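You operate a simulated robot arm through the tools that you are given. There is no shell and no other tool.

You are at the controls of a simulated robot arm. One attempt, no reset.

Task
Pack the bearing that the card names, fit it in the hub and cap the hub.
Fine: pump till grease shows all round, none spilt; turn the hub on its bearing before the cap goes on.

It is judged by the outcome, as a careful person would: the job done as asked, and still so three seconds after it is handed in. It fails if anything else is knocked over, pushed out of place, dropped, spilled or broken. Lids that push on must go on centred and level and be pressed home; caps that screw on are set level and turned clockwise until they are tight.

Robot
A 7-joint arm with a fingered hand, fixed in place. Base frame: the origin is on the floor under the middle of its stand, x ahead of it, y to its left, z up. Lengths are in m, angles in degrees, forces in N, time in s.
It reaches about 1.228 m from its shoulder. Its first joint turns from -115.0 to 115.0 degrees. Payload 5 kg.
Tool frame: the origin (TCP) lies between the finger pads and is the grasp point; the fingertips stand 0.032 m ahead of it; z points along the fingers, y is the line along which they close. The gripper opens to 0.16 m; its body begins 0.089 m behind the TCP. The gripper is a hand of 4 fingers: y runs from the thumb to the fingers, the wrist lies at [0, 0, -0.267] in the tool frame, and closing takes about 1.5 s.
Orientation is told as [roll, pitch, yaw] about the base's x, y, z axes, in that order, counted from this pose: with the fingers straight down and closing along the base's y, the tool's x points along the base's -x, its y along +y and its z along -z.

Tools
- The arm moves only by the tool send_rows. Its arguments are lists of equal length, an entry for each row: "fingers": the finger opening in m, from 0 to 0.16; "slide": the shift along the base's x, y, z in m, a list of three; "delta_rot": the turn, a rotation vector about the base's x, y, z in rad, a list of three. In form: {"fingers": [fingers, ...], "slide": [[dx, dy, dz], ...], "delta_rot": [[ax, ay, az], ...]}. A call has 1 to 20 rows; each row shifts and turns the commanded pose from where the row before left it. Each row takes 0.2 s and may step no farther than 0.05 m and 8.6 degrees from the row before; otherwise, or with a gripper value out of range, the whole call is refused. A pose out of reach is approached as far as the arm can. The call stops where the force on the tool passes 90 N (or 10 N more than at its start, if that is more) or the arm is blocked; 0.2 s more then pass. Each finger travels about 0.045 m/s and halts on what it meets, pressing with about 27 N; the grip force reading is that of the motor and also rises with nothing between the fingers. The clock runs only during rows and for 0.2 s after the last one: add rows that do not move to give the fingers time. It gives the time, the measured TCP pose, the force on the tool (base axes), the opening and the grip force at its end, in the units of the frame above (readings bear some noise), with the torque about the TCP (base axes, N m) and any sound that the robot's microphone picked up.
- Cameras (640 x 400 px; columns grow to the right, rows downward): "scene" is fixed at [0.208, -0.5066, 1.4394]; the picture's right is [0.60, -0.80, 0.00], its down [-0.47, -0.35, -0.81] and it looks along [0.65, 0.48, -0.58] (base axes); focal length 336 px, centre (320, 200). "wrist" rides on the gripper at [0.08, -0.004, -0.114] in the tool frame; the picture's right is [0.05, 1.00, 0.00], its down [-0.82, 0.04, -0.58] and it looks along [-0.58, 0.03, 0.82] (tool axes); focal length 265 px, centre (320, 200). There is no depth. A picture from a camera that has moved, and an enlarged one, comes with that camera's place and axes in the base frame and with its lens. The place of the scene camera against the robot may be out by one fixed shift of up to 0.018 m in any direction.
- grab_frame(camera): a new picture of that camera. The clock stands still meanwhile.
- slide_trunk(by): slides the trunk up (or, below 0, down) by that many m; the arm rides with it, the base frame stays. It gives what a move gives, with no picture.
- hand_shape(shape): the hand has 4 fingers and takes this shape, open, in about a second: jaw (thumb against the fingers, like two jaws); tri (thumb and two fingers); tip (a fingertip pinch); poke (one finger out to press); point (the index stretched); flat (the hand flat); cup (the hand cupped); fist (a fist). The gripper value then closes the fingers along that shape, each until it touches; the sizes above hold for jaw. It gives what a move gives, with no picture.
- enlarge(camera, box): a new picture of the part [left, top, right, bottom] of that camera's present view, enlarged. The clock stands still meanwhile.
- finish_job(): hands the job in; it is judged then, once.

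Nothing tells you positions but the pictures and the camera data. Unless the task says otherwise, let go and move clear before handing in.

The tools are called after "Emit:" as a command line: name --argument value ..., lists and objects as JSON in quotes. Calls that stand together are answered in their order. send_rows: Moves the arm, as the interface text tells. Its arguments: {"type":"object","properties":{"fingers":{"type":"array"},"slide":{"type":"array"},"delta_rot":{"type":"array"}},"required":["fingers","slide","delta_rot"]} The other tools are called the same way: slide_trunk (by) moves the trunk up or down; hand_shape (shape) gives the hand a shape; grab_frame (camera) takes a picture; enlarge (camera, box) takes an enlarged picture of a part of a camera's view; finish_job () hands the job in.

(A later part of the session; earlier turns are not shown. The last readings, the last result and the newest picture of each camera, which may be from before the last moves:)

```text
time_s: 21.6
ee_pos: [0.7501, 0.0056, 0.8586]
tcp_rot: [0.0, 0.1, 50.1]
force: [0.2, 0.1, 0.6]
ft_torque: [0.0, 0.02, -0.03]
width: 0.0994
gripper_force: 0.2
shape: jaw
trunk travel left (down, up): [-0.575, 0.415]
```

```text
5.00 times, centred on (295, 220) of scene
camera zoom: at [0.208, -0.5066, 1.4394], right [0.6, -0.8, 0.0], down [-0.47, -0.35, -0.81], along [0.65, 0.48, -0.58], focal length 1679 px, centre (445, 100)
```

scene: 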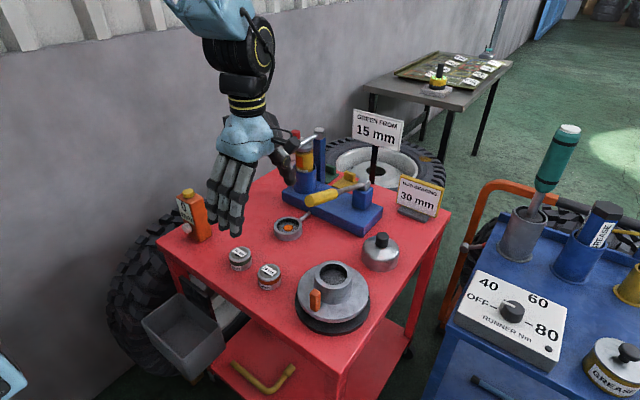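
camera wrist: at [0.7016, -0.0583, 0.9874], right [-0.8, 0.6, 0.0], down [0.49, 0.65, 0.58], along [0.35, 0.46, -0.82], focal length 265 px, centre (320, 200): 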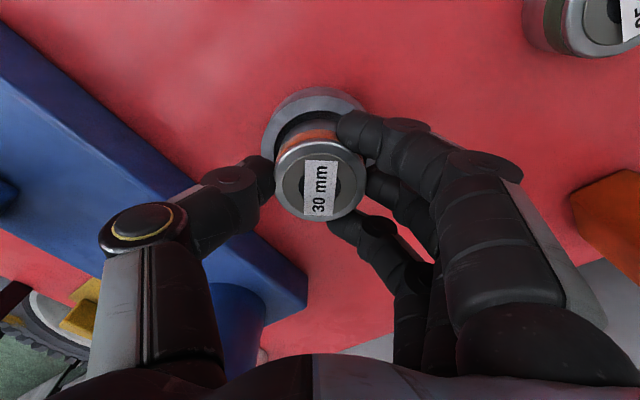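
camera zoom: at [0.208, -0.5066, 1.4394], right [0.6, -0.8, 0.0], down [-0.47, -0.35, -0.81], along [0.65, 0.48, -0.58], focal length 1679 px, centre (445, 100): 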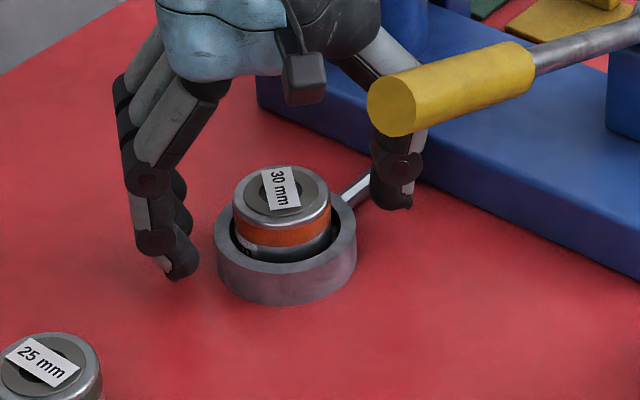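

The bearing sits centred in the cup. I'll raise the hand straight up and then look at it.

Emit:
send_rows --fingers '[0.1, 0.1, 0.1, 0.1, 0.1, 0.1, 0.1]' --slide '[[0, 0, 0.02], [0, 0, 0.04], [0, 0, 0.04], [0, 0, 0.045], [0, 0, 0.045], [0, 0, 0.045], [0, 0, 0]]' --delta_rot '[[0, 0, 0], [0, 0, 0], [0, 0, 0], [0, 0, 0], [0, 0, 0], [0, 0, 0], [0, 0, 0]]'

Emit:
grab_frame --camera "wrist"

Emit:
enlarge --camera "scene" --box '[250, 160, 400, 260]'

```text
time_s: 23.2
ee_pos: [0.7503, 0.0066, 1.0952]
tcp_rot: [0.1, 0.0, 50.0]
force: [-0.6, -0.3, 0.3]
ft_torque: [-0.04, 0.01, 0.01]
width: 0.0998
gripper_force: 0.1
shape: jaw
trunk travel left (down, up): [-0.575, 0.415]
```

```text
taken
camera wrist: at [0.7004, -0.0574, 1.21], right [-0.8, 0.6, 0.0], down [0.49, 0.65, 0.58], along [0.35, 0.46, -0.82], focal length 265 px, centre (320, 200)
```

wrist: 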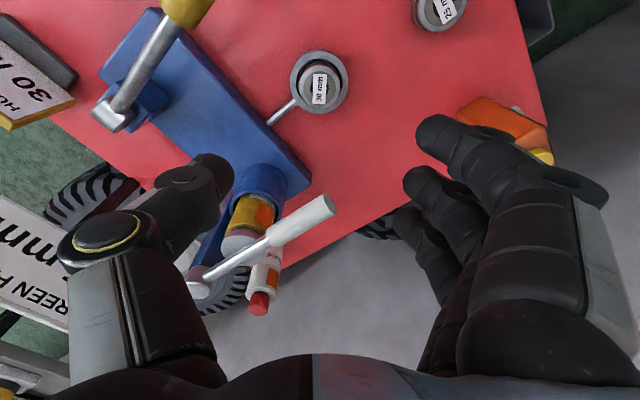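

```text
4.00 times, centred on (325, 210) of scene
camera zoom: at [0.208, -0.5066, 1.4394], right [0.6, -0.8, 0.0], down [-0.47, -0.35, -0.81], along [0.65, 0.48, -0.58], focal length 1343 px, centre (300, 160)
```

zoom: 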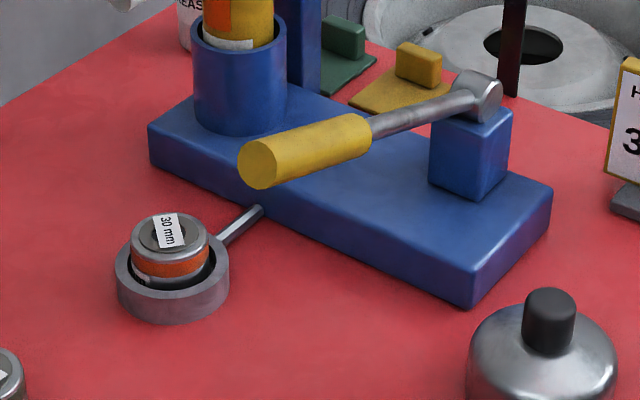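

Bearing seated. I'll take a closer look at the white lever and cartridge before choosing the pump lever.

Emit:
enlarge --camera "wrist" --box '[180, 150, 350, 320]'

Emit:
enlarge --camera "scene" --box '[270, 115, 340, 195]'

Emit:
enlarge --camera "wrist" --box '[80, 0, 240, 150]'

```text
2.35 times, centred on (265, 235) of wrist
camera zoom: at [0.7004, -0.0574, 1.21], right [-0.8, 0.6, 0.0], down [0.49, 0.65, 0.58], along [0.35, 0.46, -0.82], focal length 624 px, centre (449, 118)
```

zoom: 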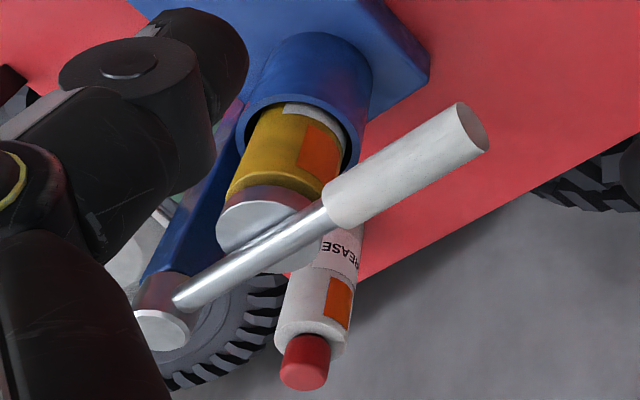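

```text
5.00 times, centred on (305, 155) of scene
camera zoom: at [0.208, -0.5066, 1.4394], right [0.6, -0.8, 0.0], down [-0.47, -0.35, -0.81], along [0.65, 0.48, -0.58], focal length 1679 px, centre (395, 425)
```

zoom: 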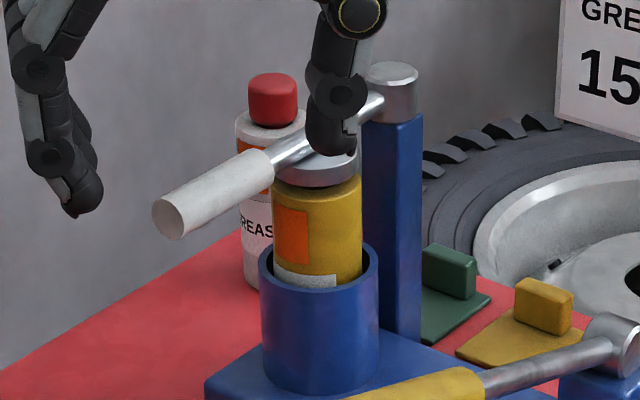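

```text
2.67 times, centred on (160, 75) of wrist
camera zoom: at [0.7004, -0.0574, 1.21], right [-0.8, 0.6, 0.0], down [0.49, 0.65, 0.58], along [0.35, 0.46, -0.82], focal length 708 px, centre (747, 533)
```

zoom: 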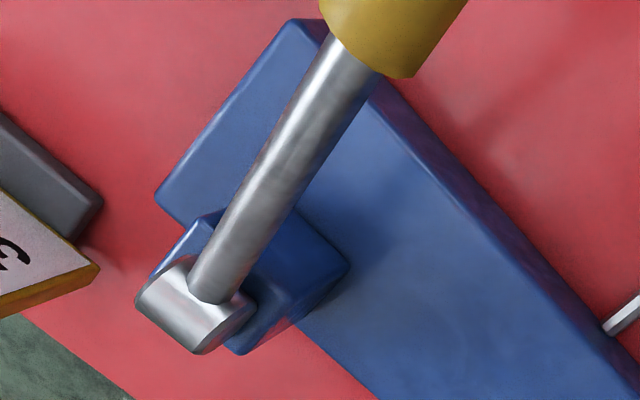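

The white lever swings on a vertical pivot over the cartridge cap, so it is a retainer. The yellow one pivots on a horizontal roller, so it is the pump handle. I'll turn back to yaw 0 and line up over the yellow handle at about (0.72, -0.12).

Emit:
send_rows --fingers '[0.1, 0.1, 0.1, 0.1, 0.1, 0.1, 0.1]' --slide '[[-0.005, -0.02, 0], [-0.005, -0.021, 0], [-0.005, -0.021, 0], [-0.005, -0.021, 0], [-0.005, -0.021, 0], [-0.005, -0.0225, 0], [0, 0, 0]]' --delta_rot '[[0, 0, -0.1454], [0, 0, -0.1454], [0, 0, -0.1454], [0, 0, -0.1454], [0, 0, -0.1454], [0, 0, -0.1454], [0, 0, 0]]'

Emit:
grab_frame --camera "wrist"

Emit:
enlarge --camera "scene" --box '[240, 100, 420, 260]'

```text
time_s: 24.8
ee_pos: [0.7195, -0.1223, 1.0947]
tcp_rot: [0.1, -0.1, -0.2]
force: [0.7, -0.2, 0.0]
ft_torque: [0.01, -0.02, -0.05]
width: 0.0995
gripper_force: 0.1
shape: jaw
trunk travel left (down, up): [-0.575, 0.415]
```

```text
taken
camera wrist: at [0.6383, -0.1249, 1.209], right [-0.05, 1.0, 0.0], down [0.82, 0.04, 0.58], along [0.58, 0.03, -0.82], focal length 265 px, centre (320, 200)
```

wrist: 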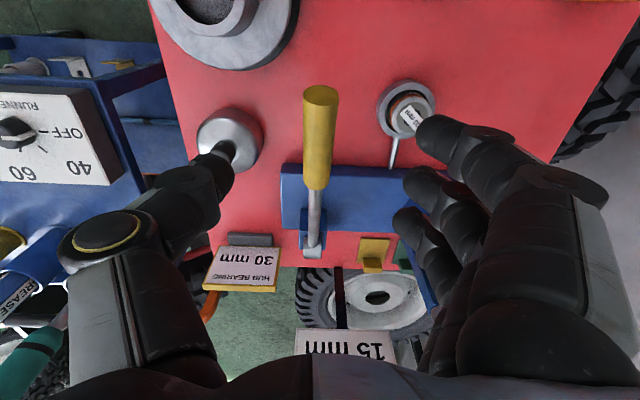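

```text
2.50 times, centred on (330, 180) of scene
camera zoom: at [0.208, -0.5066, 1.4394], right [0.6, -0.8, 0.0], down [-0.47, -0.35, -0.81], along [0.65, 0.48, -0.58], focal length 839 px, centre (295, 250)
```

zoom: 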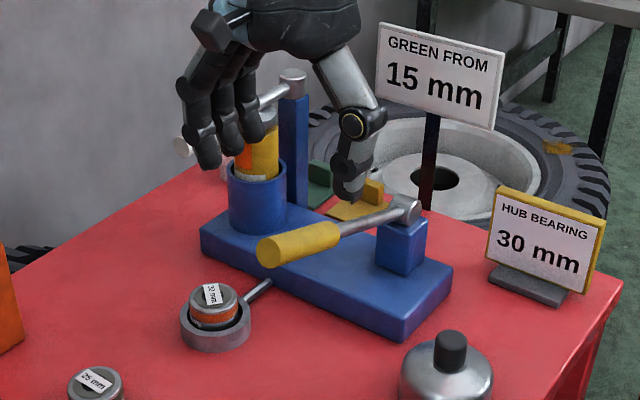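

Aligned with the handle. I'll lower onto it and close the fingers around it.

Emit:
send_rows --fingers '[0.1, 0.1, 0.1, 0.1, 0.01, 0.01, 0.01, 0.01, 0.01, 0.01, 0.01, 0.01, 0.01]' --slide '[[0.003, 0.001, -0.03], [0, 0, -0.03], [0, 0, -0.03], [0, 0, -0.016], [0, 0, 0], [0, 0, 0], [0, 0, 0], [0, 0, 0], [0, 0, 0], [0, 0, 0], [0, 0, 0], [0, 0, 0], [0, 0, 0]]' --delta_rot '[[0, 0, 0], [0, 0, 0], [0, 0, 0], [0, 0, 0], [0, 0, 0], [0, 0, 0], [0, 0, 0], [0, 0, 0], [0, 0, 0], [0, 0, 0], [0, 0, 0], [0, 0, 0], [0, 0, 0]]'

Emit:
grab_frame --camera "wrist"

Emit:
enlarge --camera "scene" --box '[240, 120, 400, 260]'

```text
time_s: 27.6
ee_pos: [0.7222, -0.1208, 0.9849]
tcp_rot: [-0.1, 0.1, 0.0]
force: [-2.4, -2.5, -10.5]
ft_torque: [0.05, 0.03, 0.11]
width: 0.0054
gripper_force: 27.5
shape: jaw
trunk travel left (down, up): [-0.575, 0.415]
```

```text
taken
camera wrist: at [0.643, -0.1235, 1.0997], right [-0.05, 1.0, 0.0], down [0.82, 0.04, 0.58], along [0.58, 0.03, -0.82], focal length 265 px, centre (320, 200)
```

wrist: 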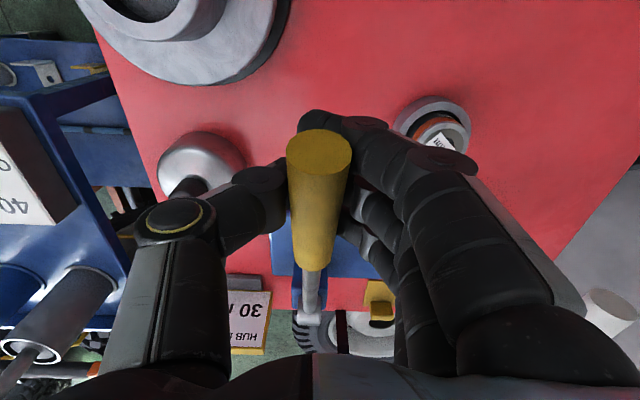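

```text
2.86 times, centred on (320, 190) of scene
camera zoom: at [0.208, -0.5066, 1.4394], right [0.6, -0.8, 0.0], down [-0.47, -0.35, -0.81], along [0.65, 0.48, -0.58], focal length 959 px, centre (320, 229)
```

zoom: 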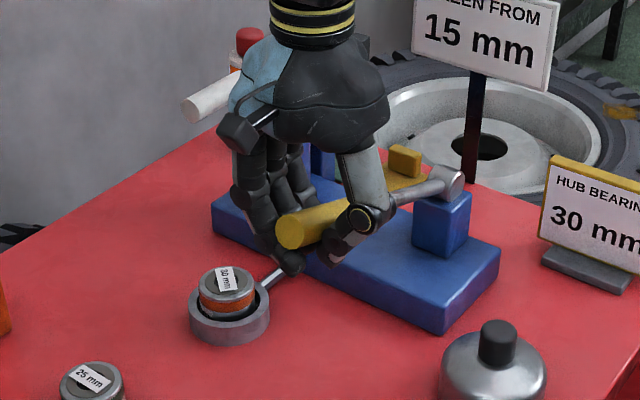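

The handle is gripped. I'll press it down along its arc in small steps, tilting the hand with it, and watch the force.

Emit:
send_rows --fingers '[0.01, 0.01, 0.01, 0.01]' --slide '[[-0.0039, 0, -0.0151], [-0.0029, 0, -0.0153], [-0.0018, 0, -0.0155], [0, 0, 0]]' --delta_rot '[[0, -0.0698, 0], [0, -0.0698, 0], [0, -0.0698, 0], [0, 0, 0]]'

Emit:
enlarge --camera "scene" --box '[240, 140, 400, 260]'

```text
time_s: 28.6
ee_pos: [0.7141, -0.1186, 0.9423]
tcp_rot: [0.0, -12.0, 0.1]
force: [0.6, 0.3, 0.2]
ft_torque: [0.04, 0.01, -0.02]
width: 0.0016
gripper_force: 27.2
shape: jaw
trunk travel left (down, up): [-0.575, 0.415]
```

```text
3.33 times, centred on (320, 200) of scene
camera zoom: at [0.208, -0.5066, 1.4394], right [0.6, -0.8, 0.0], down [-0.47, -0.35, -0.81], along [0.65, 0.48, -0.58], focal length 1119 px, centre (320, 200)
```

zoom: 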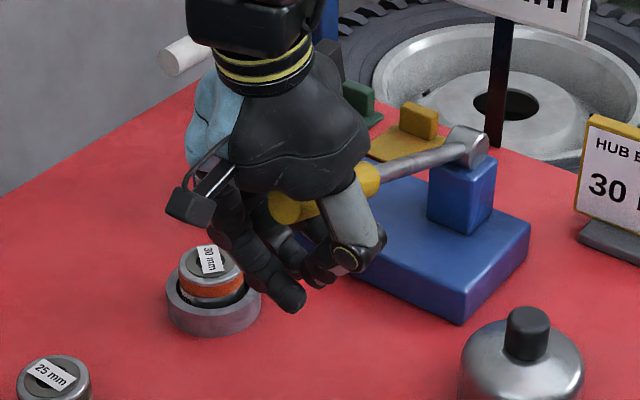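

Emit:
grab_frame --camera "wrist"

Emit:
enlarge --camera "scene" --box '[280, 160, 380, 240]'

```text
taken
camera wrist: at [0.612, -0.1224, 1.0373], right [-0.05, 1.0, -0.01], down [0.68, 0.04, 0.73], along [0.73, 0.03, -0.68], focal length 265 px, centre (320, 200)
```

wrist: 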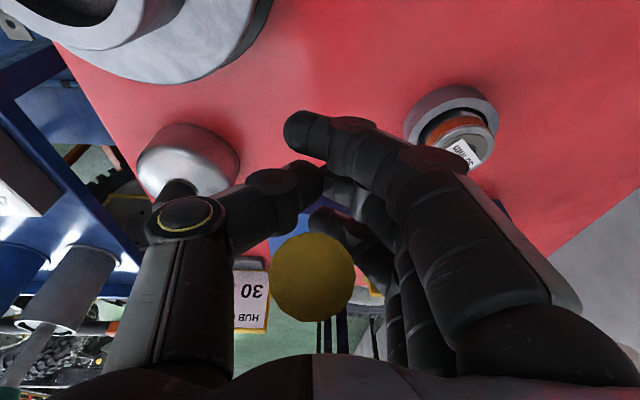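

```text
5.00 times, centred on (330, 200) of scene
camera zoom: at [0.208, -0.5066, 1.4394], right [0.6, -0.8, 0.0], down [-0.47, -0.35, -0.81], along [0.65, 0.48, -0.58], focal length 1679 px, centre (270, 200)
```

zoom: 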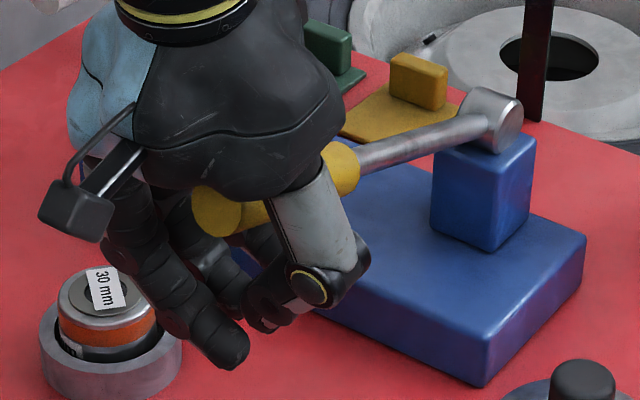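

The grip slid down past the handle, so it is stiffer than friction can push and has barely moved. I'll open up, back off above it and push with a fist instead.

Emit:
send_rows --fingers '[0.1, 0.1, 0.1, 0.1, 0.1, 0.1, 0.1]' --slide '[[0, 0, 0], [0, 0, 0], [0, 0, 0], [0, 0, 0], [0, 0, 0], [0, 0, 0], [0, 0, 0]]' --delta_rot '[[0, 0, 0], [0, 0, 0], [0, 0, 0], [0, 0, 0], [0, 0, 0], [0, 0, 0], [0, 0, 0]]'

Emit:
grab_frame --camera "wrist"

Emit:
enlarge --camera "scene" --box '[260, 150, 380, 250]'

```text
time_s: 30.2
ee_pos: [0.714, -0.119, 0.943]
tcp_rot: [0.2, -12.1, -0.1]
force: [0.3, 1.1, -0.3]
ft_torque: [0.02, -0.04, 0.03]
width: 0.0998
gripper_force: 0.0
shape: jaw
trunk travel left (down, up): [-0.575, 0.415]
```

```text
taken
camera wrist: at [0.612, -0.1226, 1.0374], right [-0.05, 1.0, -0.01], down [0.68, 0.04, 0.73], along [0.73, 0.03, -0.68], focal length 265 px, centre (320, 200)
```

wrist: 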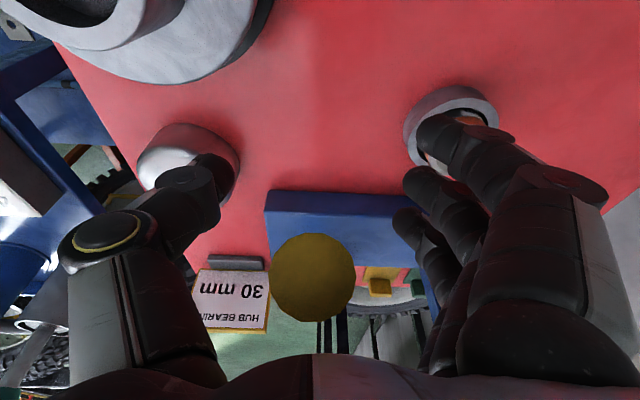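

```text
4.00 times, centred on (320, 200) of scene
camera zoom: at [0.208, -0.5066, 1.4394], right [0.6, -0.8, 0.0], down [-0.47, -0.35, -0.81], along [0.65, 0.48, -0.58], focal length 1343 px, centre (320, 200)
```

zoom: 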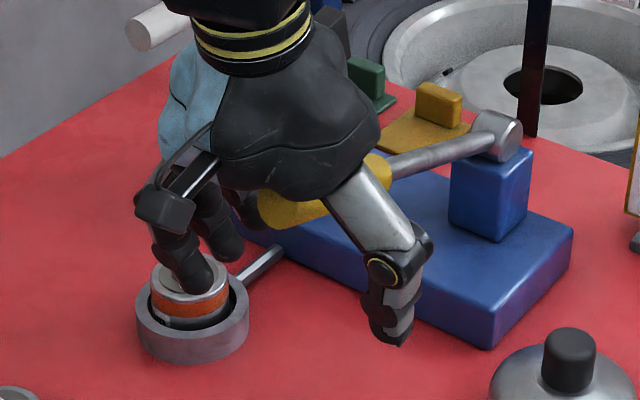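

The lever has not moved. I'll back up and out, then change the hand to a fist.

Emit:
send_rows --fingers '[0.1, 0.1, 0.1, 0.1, 0.1, 0.1]' --slide '[[0, 0, 0.04], [0, 0, 0.04], [0, 0, 0.04], [0, 0, 0.04], [0, 0, 0.04], [0, 0, 0]]' --delta_rot '[[0, 0, 0], [0, 0.0698, 0], [0, 0.0698, 0], [0, 0.0698, 0], [0, 0, 0], [0, 0, 0]]'

Emit:
hand_shape --shape "fist"

Emit:
grab_frame --camera "wrist"

Emit:
grab_frame --camera "scene"

Emit:
enlarge --camera "scene" --box '[240, 60, 420, 240]'

```text
time_s: 31.6
ee_pos: [0.7143, -0.12, 1.1411]
tcp_rot: [0.1, -0.1, 0.0]
force: [-0.5, 0.1, 0.6]
ft_torque: [0.02, -0.02, 0.0]
width: 0.0999
gripper_force: 0.0
shape: jaw
trunk travel left (down, up): [-0.575, 0.415]
```

```text
time_s: 32.5
ee_pos: [0.7131, -0.1198, 1.1403]
tcp_rot: [0.0, 0.0, 0.0]
force: [-0.2, -0.8, 0.1]
ft_torque: [-0.02, -0.02, 0.01]
width: 0.0
gripper_force: 0.0
shape: fist
trunk travel left (down, up): [-0.575, 0.415]
```

```text
taken
camera wrist: at [0.6329, -0.123, 1.2553], right [-0.05, 1.0, 0.0], down [0.82, 0.04, 0.58], along [0.58, 0.03, -0.82], focal length 265 px, centre (320, 200)
```

wrist: 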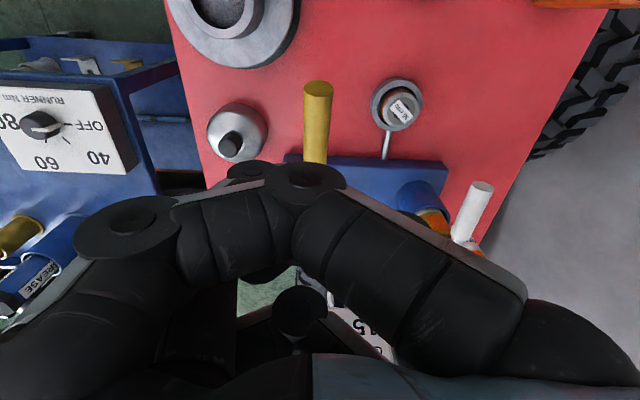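

```text
taken
```

scene: 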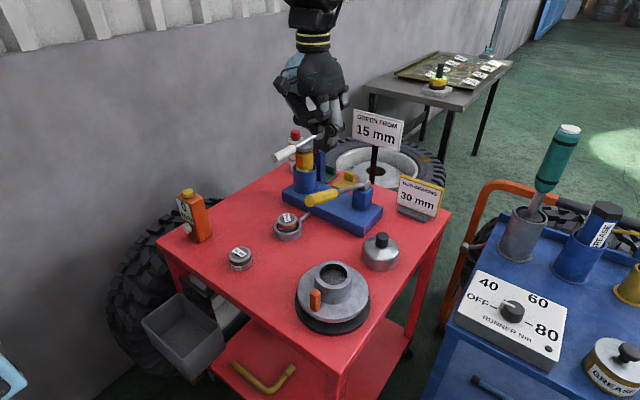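

```text
2.22 times, centred on (330, 150) of scene
camera zoom: at [0.208, -0.5066, 1.4394], right [0.6, -0.8, 0.0], down [-0.47, -0.35, -0.81], along [0.65, 0.48, -0.58], focal length 746 px, centre (298, 311)
```

zoom: 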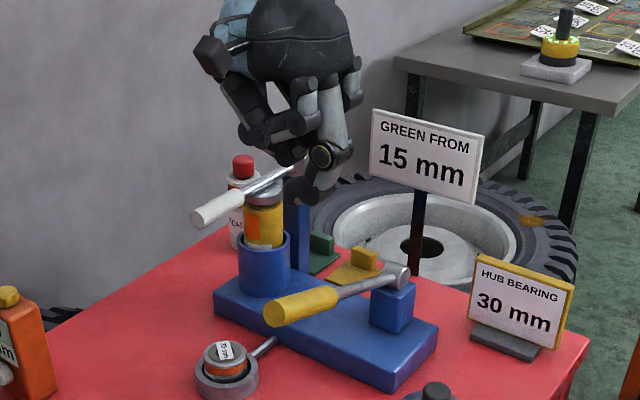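

The fist's contact point is uncertain, so I'll use the closed jaw. Its fingertip row can straddle the top of the handle, tilted to match the lever's slope.

Emit:
hand_shape --shape "jaw"

Emit:
send_rows --fingers '[0.0, 0.0, 0.0, 0.0, 0.0, 0.0, 0.0, 0.0, 0.0, 0.0, 0.0]' --slide '[[0, 0, 0], [0.01, 0, -0.01], [0.01, -0.0005, -0.02], [0.0105, 0, -0.03], [0, 0, 0], [0, 0, 0], [0, 0, 0], [0, 0, 0], [0, 0, 0], [0, 0, 0], [0, 0, 0]]' --delta_rot '[[0, 0, 0], [0, 0.1018, 0], [0, 0.1018, 0], [0, 0.1018, 0], [0, 0, 0], [0, 0, 0], [0, 0, 0], [0, 0, 0], [0, 0, 0], [0, 0, 0], [0, 0, 0]]'

Emit:
grab_frame --camera "wrist"

Emit:
enlarge --camera "scene" --box '[240, 90, 400, 250]'

```text
time_s: 33.4
ee_pos: [0.7147, -0.1201, 1.1417]
tcp_rot: [0.1, 0.1, 0.1]
force: [0.4, 0.2, -0.1]
ft_torque: [-0.01, -0.02, -0.03]
width: 0.1599
gripper_force: 0.1
shape: jaw
trunk travel left (down, up): [-0.575, 0.415]
```

```text
time_s: 35.8
ee_pos: [0.7459, -0.1207, 1.0823]
tcp_rot: [0.0, 17.5, 0.0]
force: [0.1, 0.5, 0.5]
ft_torque: [0.02, 0.02, -0.01]
width: 0.0
gripper_force: 26.8
shape: jaw
trunk travel left (down, up): [-0.575, 0.415]
```

```text
taken
camera wrist: at [0.7026, -0.1251, 1.2153], right [-0.05, 1.0, 0.02], down [0.95, 0.04, 0.31], along [0.3, 0.03, -0.95], focal length 265 px, centre (320, 200)
```

wrist: 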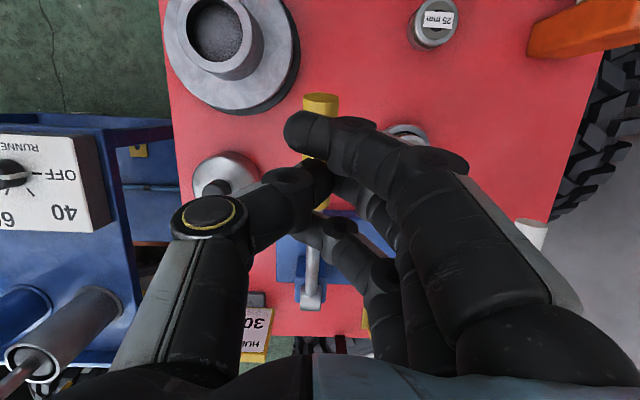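

```text
2.50 times, centred on (320, 170) of scene
camera zoom: at [0.208, -0.5066, 1.4394], right [0.6, -0.8, 0.0], down [-0.47, -0.35, -0.81], along [0.65, 0.48, -0.58], focal length 839 px, centre (320, 275)
```

zoom: 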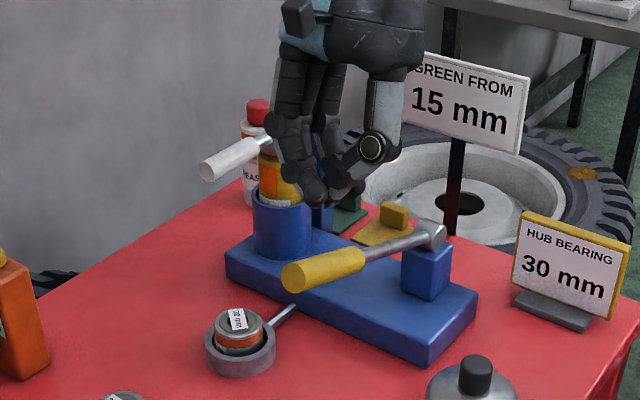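

The closed fingertips are above the handle, parallel to it. I'll lower to touch it and start pressing along the arc.

Emit:
send_rows --fingers '[0.0, 0.0, 0.0, 0.0]' --slide '[[-0.002, 0, -0.03], [-0.001, 0, -0.012], [-0.0025, 0, -0.008], [0, 0, 0]]' --delta_rot '[[0, 0, 0], [0, 0, 0], [0, 0, 0], [0, 0, 0]]'

Emit:
grab_frame --camera "wrist"

Emit:
enlarge --camera "scene" --box '[260, 120, 380, 230]'

```text
time_s: 36.8
ee_pos: [0.7396, -0.121, 1.0315]
tcp_rot: [0.0, 17.5, 0.0]
force: [0.4, 1.1, -0.5]
ft_torque: [0.0, 0.02, -0.03]
width: 0.0
gripper_force: 27.0
shape: jaw
trunk travel left (down, up): [-0.575, 0.415]
```

```text
taken
camera wrist: at [0.6975, -0.1236, 1.1648], right [-0.05, 1.0, 0.02], down [0.95, 0.04, 0.31], along [0.3, 0.03, -0.95], focal length 265 px, centre (320, 200)
```

wrist: 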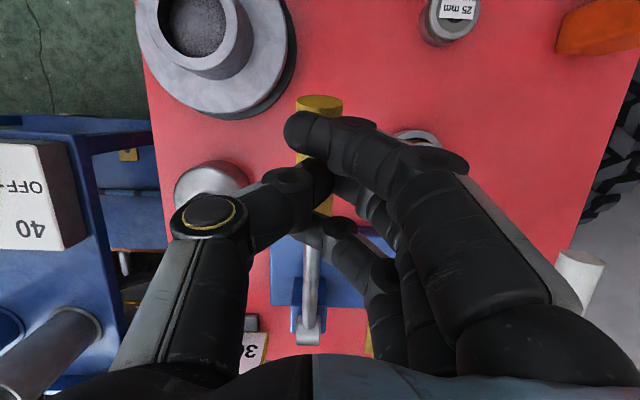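

```text
3.64 times, centred on (320, 175) of scene
camera zoom: at [0.208, -0.5066, 1.4394], right [0.6, -0.8, 0.0], down [-0.47, -0.35, -0.81], along [0.65, 0.48, -0.58], focal length 1221 px, centre (320, 291)
```

zoom: 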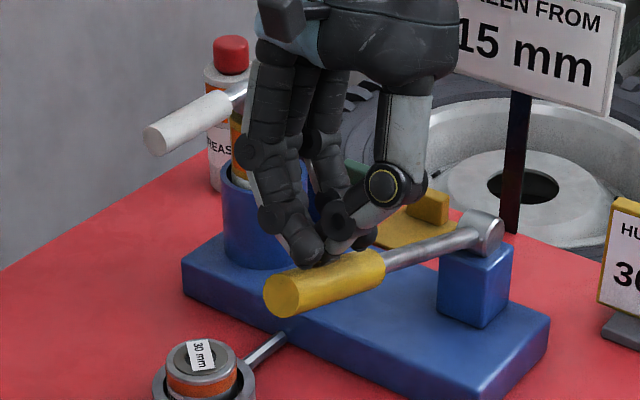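

The fingertips are touching the handle top. I'll press down in arc steps.

Emit:
send_rows --fingers '[0.0, 0.0, 0.0]' --slide '[[-0.0074, 0, -0.017], [-0.0061, 0, -0.0145], [0, 0, 0]]' --delta_rot '[[0, -0.0698, 0], [0, -0.0698, 0], [0, 0, 0]]'

Emit:
enlarge --camera "scene" --box '[260, 130, 380, 250]'

```text
time_s: 37.6
ee_pos: [0.7258, -0.1211, 1.0004]
tcp_rot: [0.0, 9.4, 0.0]
force: [0.8, 0.8, 2.3]
ft_torque: [-0.04, -0.01, -0.01]
width: 0.0
gripper_force: 26.8
shape: jaw
trunk travel left (down, up): [-0.575, 0.415]
```

```text
3.33 times, centred on (320, 190) of scene
camera zoom: at [0.208, -0.5066, 1.4394], right [0.6, -0.8, 0.0], down [-0.47, -0.35, -0.81], along [0.65, 0.48, -0.58], focal length 1119 px, centre (320, 233)
```

zoom: 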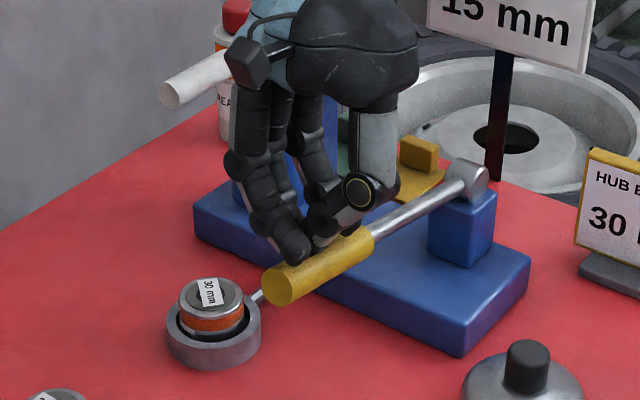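

The lever is moving down easily under the fingertips. I'll continue the stroke.

Emit:
send_rows --fingers '[0.0, 0.0, 0.0]' --slide '[[-0.0049, 0, -0.0148], [-0.004, 0, -0.0151], [0, 0, 0]]' --delta_rot '[[0, -0.0698, 0], [0, -0.0698, 0], [0, 0, 0]]'

Emit:
enlarge --camera "scene" --box '[240, 150, 380, 250]'

```text
time_s: 38.4
ee_pos: [0.7182, -0.1204, 0.9708]
tcp_rot: [0.1, 1.4, 0.0]
force: [-0.7, -0.5, 2.1]
ft_torque: [-0.07, 0.04, -0.01]
width: 0.0
gripper_force: 27.3
shape: jaw
trunk travel left (down, up): [-0.575, 0.415]
```

```text
4.00 times, centred on (310, 200) of scene
camera zoom: at [0.208, -0.5066, 1.4394], right [0.6, -0.8, 0.0], down [-0.47, -0.35, -0.81], along [0.65, 0.48, -0.58], focal length 1343 px, centre (360, 200)
```

zoom: 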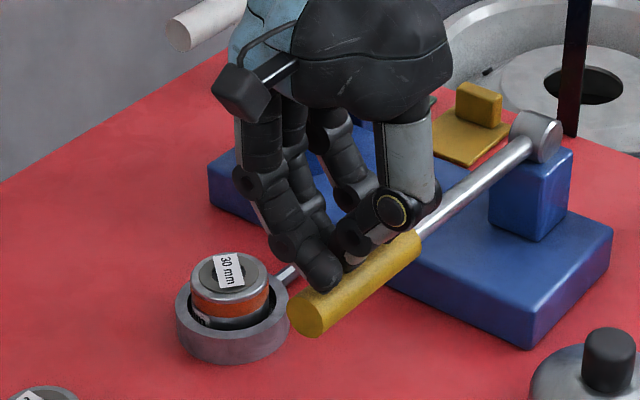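

Emit:
send_rows --fingers '[0.0, 0.0, 0.0]' --slide '[[-0.0029, 0, -0.0154], [-0.0018, 0, -0.0156], [0, 0, 0]]' --delta_rot '[[0, -0.0698, 0], [0, -0.0698, 0], [0, 0, 0]]'

Emit:
enlarge --camera "scene" --box '[240, 150, 380, 250]'

```text
time_s: 39.2
ee_pos: [0.7141, -0.1202, 0.9401]
tcp_rot: [0.0, -6.6, 0.0]
force: [-1.3, 0.4, 4.1]
ft_torque: [-0.01, 0.04, 0.04]
width: 0.0001
gripper_force: 27.1
shape: jaw
trunk travel left (down, up): [-0.575, 0.415]
```

```text
4.00 times, centred on (310, 200) of scene
camera zoom: at [0.208, -0.5066, 1.4394], right [0.6, -0.8, 0.0], down [-0.47, -0.35, -0.81], along [0.65, 0.48, -0.58], focal length 1343 px, centre (360, 200)
```

zoom: 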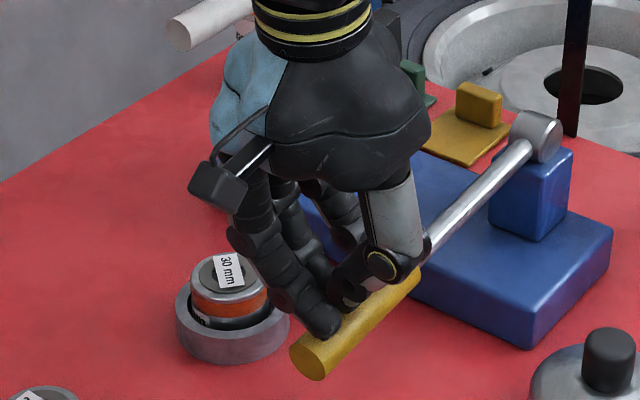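

Emit:
send_rows --fingers '[0.0, 0.0, 0.0]' --slide '[[-0.0007, 0, -0.0156], [0.0004, 0, -0.0157], [0, 0, 0]]' --delta_rot '[[0, -0.0698, 0], [0, -0.0698, 0], [0, 0, 0]]'

Emit:
enlarge --camera "scene" --box '[240, 150, 380, 250]'

Emit:
grab_frame --camera "wrist"

```text
time_s: 40.0
ee_pos: [0.7131, -0.1165, 0.9112]
tcp_rot: [0.0, -14.9, 0.0]
force: [-2.2, 15.9, 43.7]
ft_torque: [0.0, 0.46, 0.0]
width: 0.0
gripper_force: 26.8
shape: jaw
trunk travel left (down, up): [-0.575, 0.415]
```

```text
4.00 times, centred on (310, 200) of scene
camera zoom: at [0.208, -0.5066, 1.4394], right [0.6, -0.8, 0.0], down [-0.47, -0.35, -0.81], along [0.65, 0.48, -0.58], focal length 1343 px, centre (360, 200)
```

zoom: 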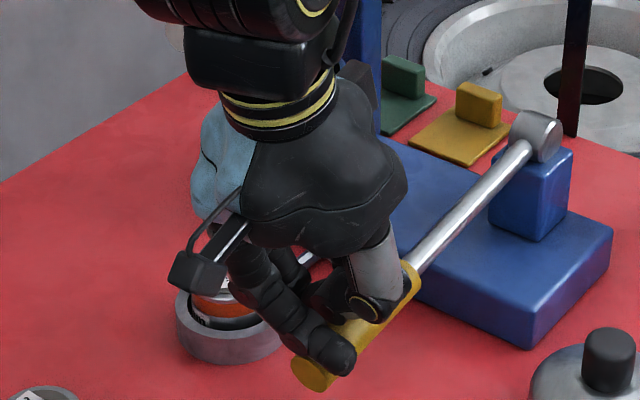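

```text
taken
camera wrist: at [0.6057, -0.1203, 1.0007], right [-0.05, 1.0, -0.01], down [0.64, 0.04, 0.77], along [0.77, 0.03, -0.64], focal length 265 px, centre (320, 200)
```

wrist: 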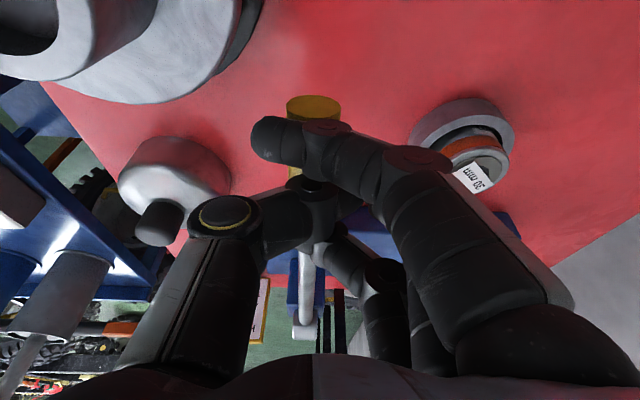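

The force rose to 44 N, so the lever is at its bottom stop. I'll back off upward along the arc and see whether the lever returns by itself.

Emit:
send_rows --fingers '[0.0, 0.0, 0.0, 0.0, 0.0]' --slide '[[-0.0004, 0, 0.0157], [0.0007, 0, 0.0156], [0.0018, 0, 0.0156], [0.0029, 0, 0.0154], [0, 0, 0]]' --delta_rot '[[0, 0.0698, 0], [0, 0.0698, 0], [0, 0.0698, 0], [0, 0.0698, 0], [0, 0, 0]]'

Emit:
enlarge --camera "scene" --box '[240, 150, 380, 250]'

Emit:
grab_frame --camera "wrist"

```text
time_s: 41.2
ee_pos: [0.7174, -0.1224, 0.9687]
tcp_rot: [0.0, 1.5, -0.1]
force: [-0.7, 0.0, 2.8]
ft_torque: [0.04, 0.11, 0.09]
width: 0.0
gripper_force: 27.2
shape: jaw
trunk travel left (down, up): [-0.575, 0.415]
```

```text
4.00 times, centred on (310, 200) of scene
camera zoom: at [0.208, -0.5066, 1.4394], right [0.6, -0.8, 0.0], down [-0.47, -0.35, -0.81], along [0.65, 0.48, -0.58], focal length 1343 px, centre (360, 200)
```

zoom: 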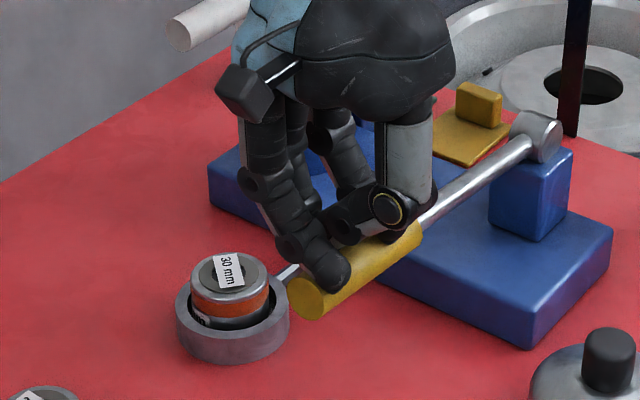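

```text
taken
camera wrist: at [0.6404, -0.1246, 1.0865], right [-0.05, 1.0, 0.0], down [0.83, 0.04, 0.56], along [0.55, 0.03, -0.83], focal length 265 px, centre (320, 200)
```

wrist: 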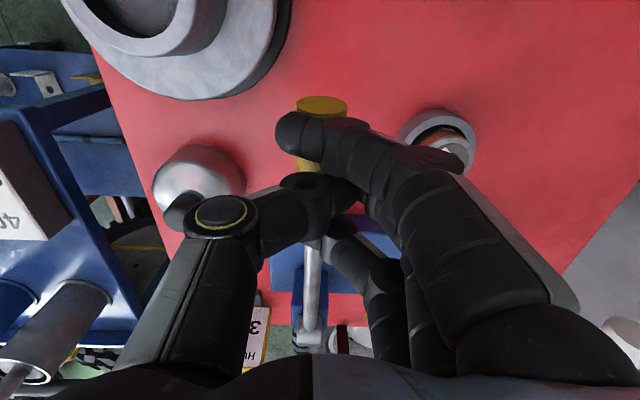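

The lever follows the hand back up, so it has a spring return. I'll let it come fully up and check the bearing for grease.

Emit:
send_rows --fingers '[0.0, 0.0, 0.0, 0.0, 0.0, 0.0]' --slide '[[0.004, 0, 0.0151], [0.0049, 0, 0.0148], [0.0061, 0, 0.0145], [0.007, 0, 0.014], [0.0015, 0.0015, 0.004], [0, 0, 0]]' --delta_rot '[[0, 0.0698, 0], [0, 0.0698, 0], [0, 0.0698, 0], [0, 0.0698, 0], [0, 0, 0], [0, 0, 0]]'

Emit:
enlarge --camera "scene" --box '[260, 200, 320, 250]'

Emit:
enlarge --camera "scene" --box '[240, 130, 400, 250]'

```text
time_s: 42.6
ee_pos: [0.7405, -0.1183, 1.0342]
tcp_rot: [0.0, 17.6, -0.1]
force: [0.4, 0.0, -0.2]
ft_torque: [-0.01, 0.0, 0.02]
width: 0.0002
gripper_force: 27.6
shape: jaw
trunk travel left (down, up): [-0.575, 0.415]
```

```text
8.00 times, centred on (290, 225) of scene
camera zoom: at [0.208, -0.5066, 1.4394], right [0.6, -0.8, 0.0], down [-0.47, -0.35, -0.81], along [0.65, 0.48, -0.58], focal length 2686 px, centre (560, 0)
```

zoom: 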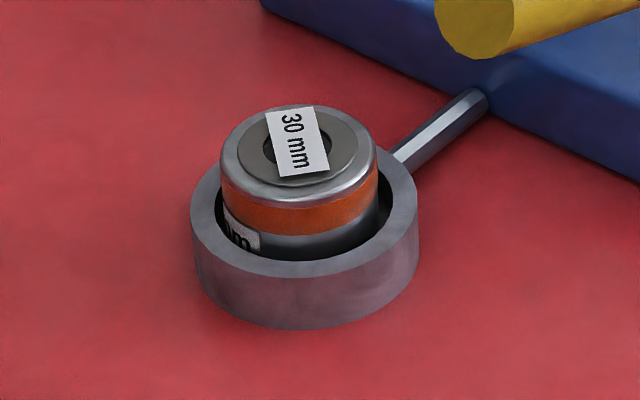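

```text
3.33 times, centred on (320, 190) of scene
camera zoom: at [0.208, -0.5066, 1.4394], right [0.6, -0.8, 0.0], down [-0.47, -0.35, -0.81], along [0.65, 0.48, -0.58], focal length 1119 px, centre (320, 233)
```

zoom: 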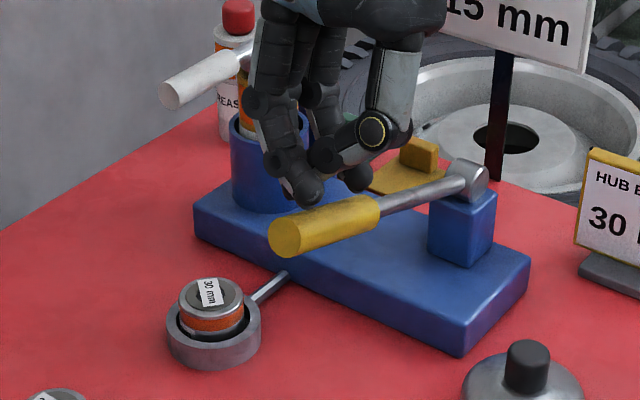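

No grease visible after one stroke. I'll do a second full stroke and look again.

Emit:
send_rows --fingers '[0.0, 0.0, 0.0, 0.0, 0.0, 0.0, 0.0, 0.0, 0.0]' --slide '[[-0.0083, -0.002, -0.0197], [-0.0061, 0, -0.0145], [-0.0049, 0, -0.0148], [-0.004, 0, -0.0151], [-0.0029, 0, -0.0154], [-0.0018, 0, -0.0156], [-0.0007, 0, -0.0156], [0, 0, -0.0078], [0, 0, 0]]' --delta_rot '[[0, -0.0698, 0], [0, -0.0698, 0], [0, -0.0698, 0], [0, -0.0698, 0], [0, -0.0698, 0], [0, -0.0698, 0], [0, -0.0698, 0], [0, -0.0349, 0], [0, 0, 0]]'

Emit:
enlarge --camera "scene" --box '[250, 180, 350, 260]'

Emit:
enlarge --camera "wrist" --box '[380, 60, 540, 220]'

```text
time_s: 44.6
ee_pos: [0.7115, -0.1217, 0.9165]
tcp_rot: [-0.1, -12.9, 0.0]
force: [-1.3, 2.9, 27.7]
ft_torque: [0.15, 0.22, 0.05]
width: 0.0001
gripper_force: 26.9
shape: jaw
trunk travel left (down, up): [-0.575, 0.415]
```

```text
5.00 times, centred on (300, 220) of scene
camera zoom: at [0.208, -0.5066, 1.4394], right [0.6, -0.8, 0.0], down [-0.47, -0.35, -0.81], along [0.65, 0.48, -0.58], focal length 1679 px, centre (420, 100)
```

zoom: 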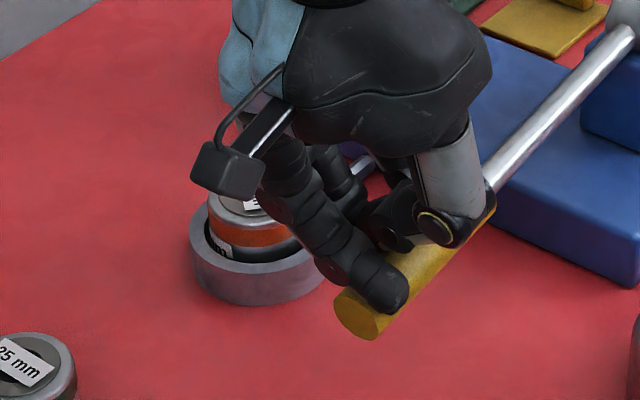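

```text
2.50 times, centred on (460, 140) of wrist
camera zoom: at [0.6083, -0.1243, 1.0109], right [-0.05, 1.0, -0.01], down [0.67, 0.04, 0.74], along [0.74, 0.03, -0.67], focal length 664 px, centre (-30, 350)
```

zoom: 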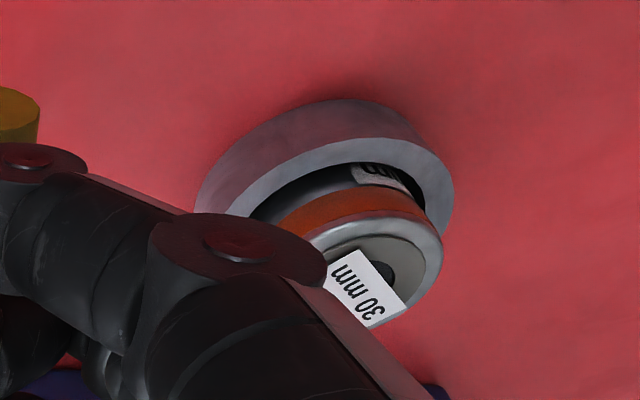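

Emit:
send_rows --fingers '[0.0, 0.0, 0.0, 0.0, 0.0, 0.0, 0.0, 0.0, 0.0, 0.0]' --slide '[[0, 0, 0.0078], [0.0007, 0, 0.0156], [0.0018, 0, 0.0156], [0.0029, 0, 0.0154], [0.004, 0, 0.0151], [0.0049, 0, 0.0148], [0.0061, 0, 0.0145], [0.007, 0, 0.014], [0.0015, 0, 0.006], [0, 0, 0]]' --delta_rot '[[0, 0.0349, 0], [0, 0.0698, 0], [0, 0.0698, 0], [0, 0.0698, 0], [0, 0.0698, 0], [0, 0.0698, 0], [0, 0.0698, 0], [0, 0.0698, 0], [0, 0, 0], [0, 0, 0]]'

Emit:
enlarge --camera "scene" --box '[260, 200, 320, 250]'

Emit:
enlarge --camera "scene" --box '[240, 120, 400, 250]'

Emit:
grab_frame --camera "wrist"

```text
time_s: 46.8
ee_pos: [0.7399, -0.1214, 1.0333]
tcp_rot: [-0.1, 17.5, 0.0]
force: [-0.4, 0.6, -0.4]
ft_torque: [-0.02, -0.01, 0.01]
width: 0.0
gripper_force: 26.8
shape: jaw
trunk travel left (down, up): [-0.575, 0.415]
```

```text
8.00 times, centred on (290, 225) of scene
camera zoom: at [0.208, -0.5066, 1.4394], right [0.6, -0.8, 0.0], down [-0.47, -0.35, -0.81], along [0.65, 0.48, -0.58], focal length 2686 px, centre (560, 0)
```

zoom: 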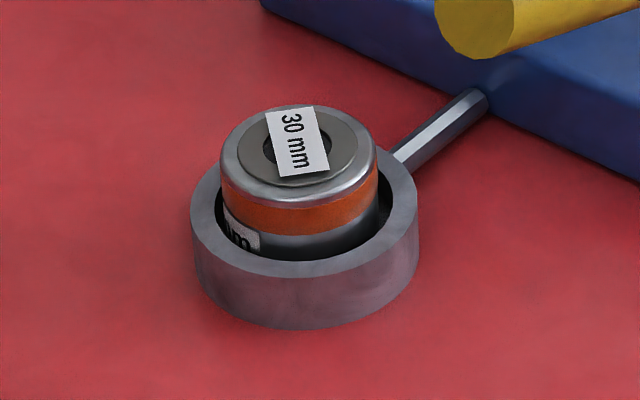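

```text
3.08 times, centred on (320, 185) of scene
camera zoom: at [0.208, -0.5066, 1.4394], right [0.6, -0.8, 0.0], down [-0.47, -0.35, -0.81], along [0.65, 0.48, -0.58], focal length 1033 px, centre (320, 246)
```

zoom: 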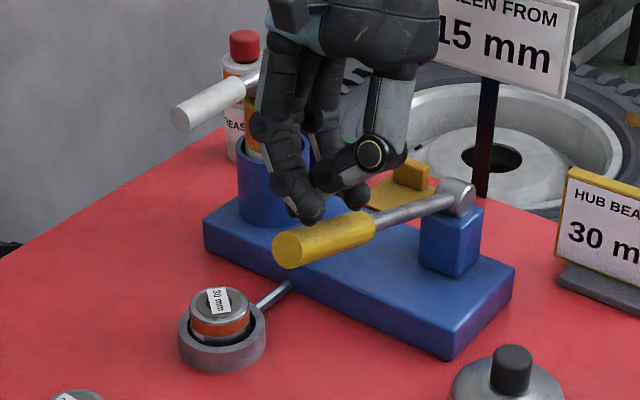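

```text
taken
camera wrist: at [0.6976, -0.1246, 1.1665], right [-0.05, 1.0, 0.02], down [0.95, 0.04, 0.3], along [0.3, 0.03, -0.95], focal length 265 px, centre (320, 200)
```

wrist: 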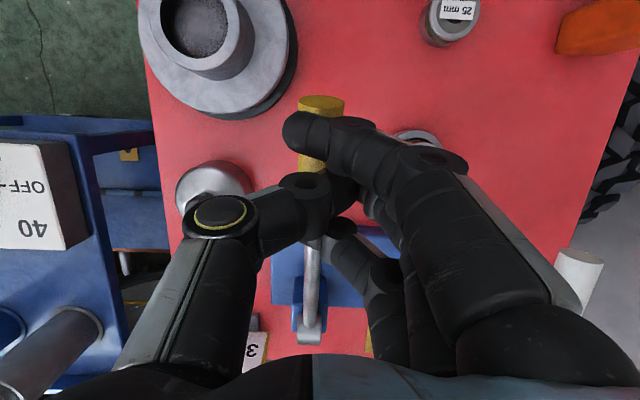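

Still no grease. Both strokes reached the stop, so it probably takes several. I'll do a third, pressing a little more firmly at the bottom.

Emit:
send_rows --fingers '[0.0, 0.0, 0.0, 0.0, 0.0, 0.0, 0.0, 0.0, 0.0, 0.0]' --slide '[[-0.0077, 0.0005, -0.0188], [-0.0061, 0, -0.0145], [-0.0049, 0, -0.0148], [-0.004, 0, -0.0151], [-0.0029, 0, -0.0154], [-0.0018, 0, -0.0156], [-0.0007, 0, -0.0156], [0, 0, -0.0078], [0, 0, -0.004], [0, 0, 0]]' --delta_rot '[[0, -0.0698, 0], [0, -0.0698, 0], [0, -0.0698, 0], [0, -0.0698, 0], [0, -0.0698, 0], [0, -0.0698, 0], [0, -0.0698, 0], [0, -0.0349, 0], [0, 0, 0], [0, 0, 0]]'

Emit:
send_rows --fingers '[0.0, 0.0, 0.0, 0.0, 0.0, 0.0, 0.0, 0.0, 0.0, 0.0]' --slide '[[0, 0, 0.0118], [0.0007, 0, 0.0156], [0.0018, 0, 0.0156], [0.0029, 0, 0.0154], [0.004, 0, 0.0151], [0.0049, 0, 0.0148], [0.0061, 0, 0.0145], [0.007, 0, 0.014], [0.0015, 0, 0.006], [0, 0, 0]]' --delta_rot '[[0, 0.0349, 0], [0, 0.0698, 0], [0, 0.0698, 0], [0, 0.0698, 0], [0, 0.0698, 0], [0, 0.0698, 0], [0, 0.0698, 0], [0, 0.0698, 0], [0, 0, 0], [0, 0, 0]]'

Emit:
enlarge --camera "scene" --box '[260, 200, 320, 250]'

Emit:
enlarge --camera "scene" --box '[240, 120, 400, 250]'

```text
time_s: 49.0
ee_pos: [0.7129, -0.12, 0.9157]
tcp_rot: [0.0, -12.7, 0.1]
force: [1.2, 3.9, 37.7]
ft_torque: [0.05, 0.12, 0.06]
width: 0.0
gripper_force: 27.1
shape: jaw
trunk travel left (down, up): [-0.575, 0.415]
```

```text
time_s: 51.2
ee_pos: [0.7422, -0.1209, 1.0338]
tcp_rot: [0.0, 17.4, 0.0]
force: [0.2, -0.5, -0.3]
ft_torque: [0.0, -0.03, 0.0]
width: 0.0
gripper_force: 27.2
shape: jaw
trunk travel left (down, up): [-0.575, 0.415]
```

```text
8.00 times, centred on (290, 225) of scene
camera zoom: at [0.208, -0.5066, 1.4394], right [0.6, -0.8, 0.0], down [-0.47, -0.35, -0.81], along [0.65, 0.48, -0.58], focal length 2686 px, centre (560, 0)
```

zoom: 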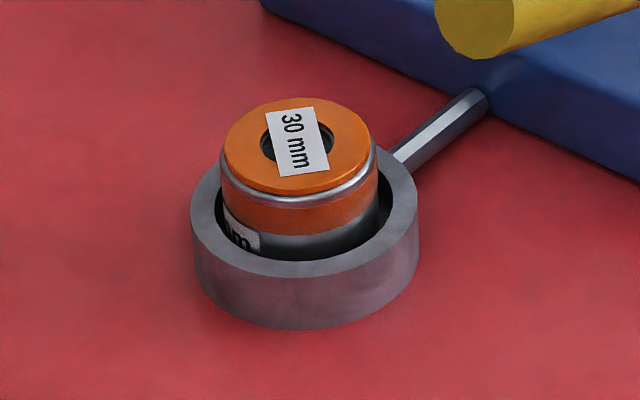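

```text
3.08 times, centred on (320, 185) of scene
camera zoom: at [0.208, -0.5066, 1.4394], right [0.6, -0.8, 0.0], down [-0.47, -0.35, -0.81], along [0.65, 0.48, -0.58], focal length 1033 px, centre (320, 246)
```

zoom: 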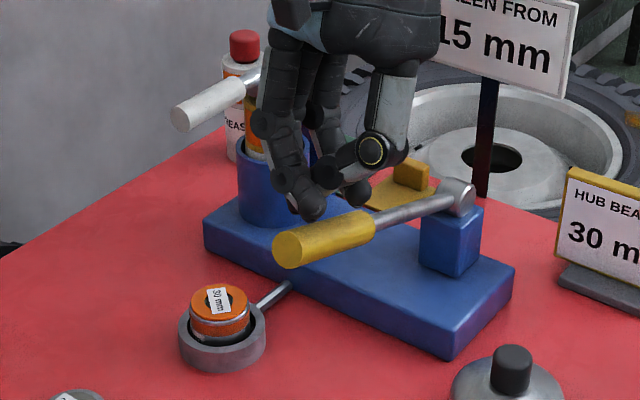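

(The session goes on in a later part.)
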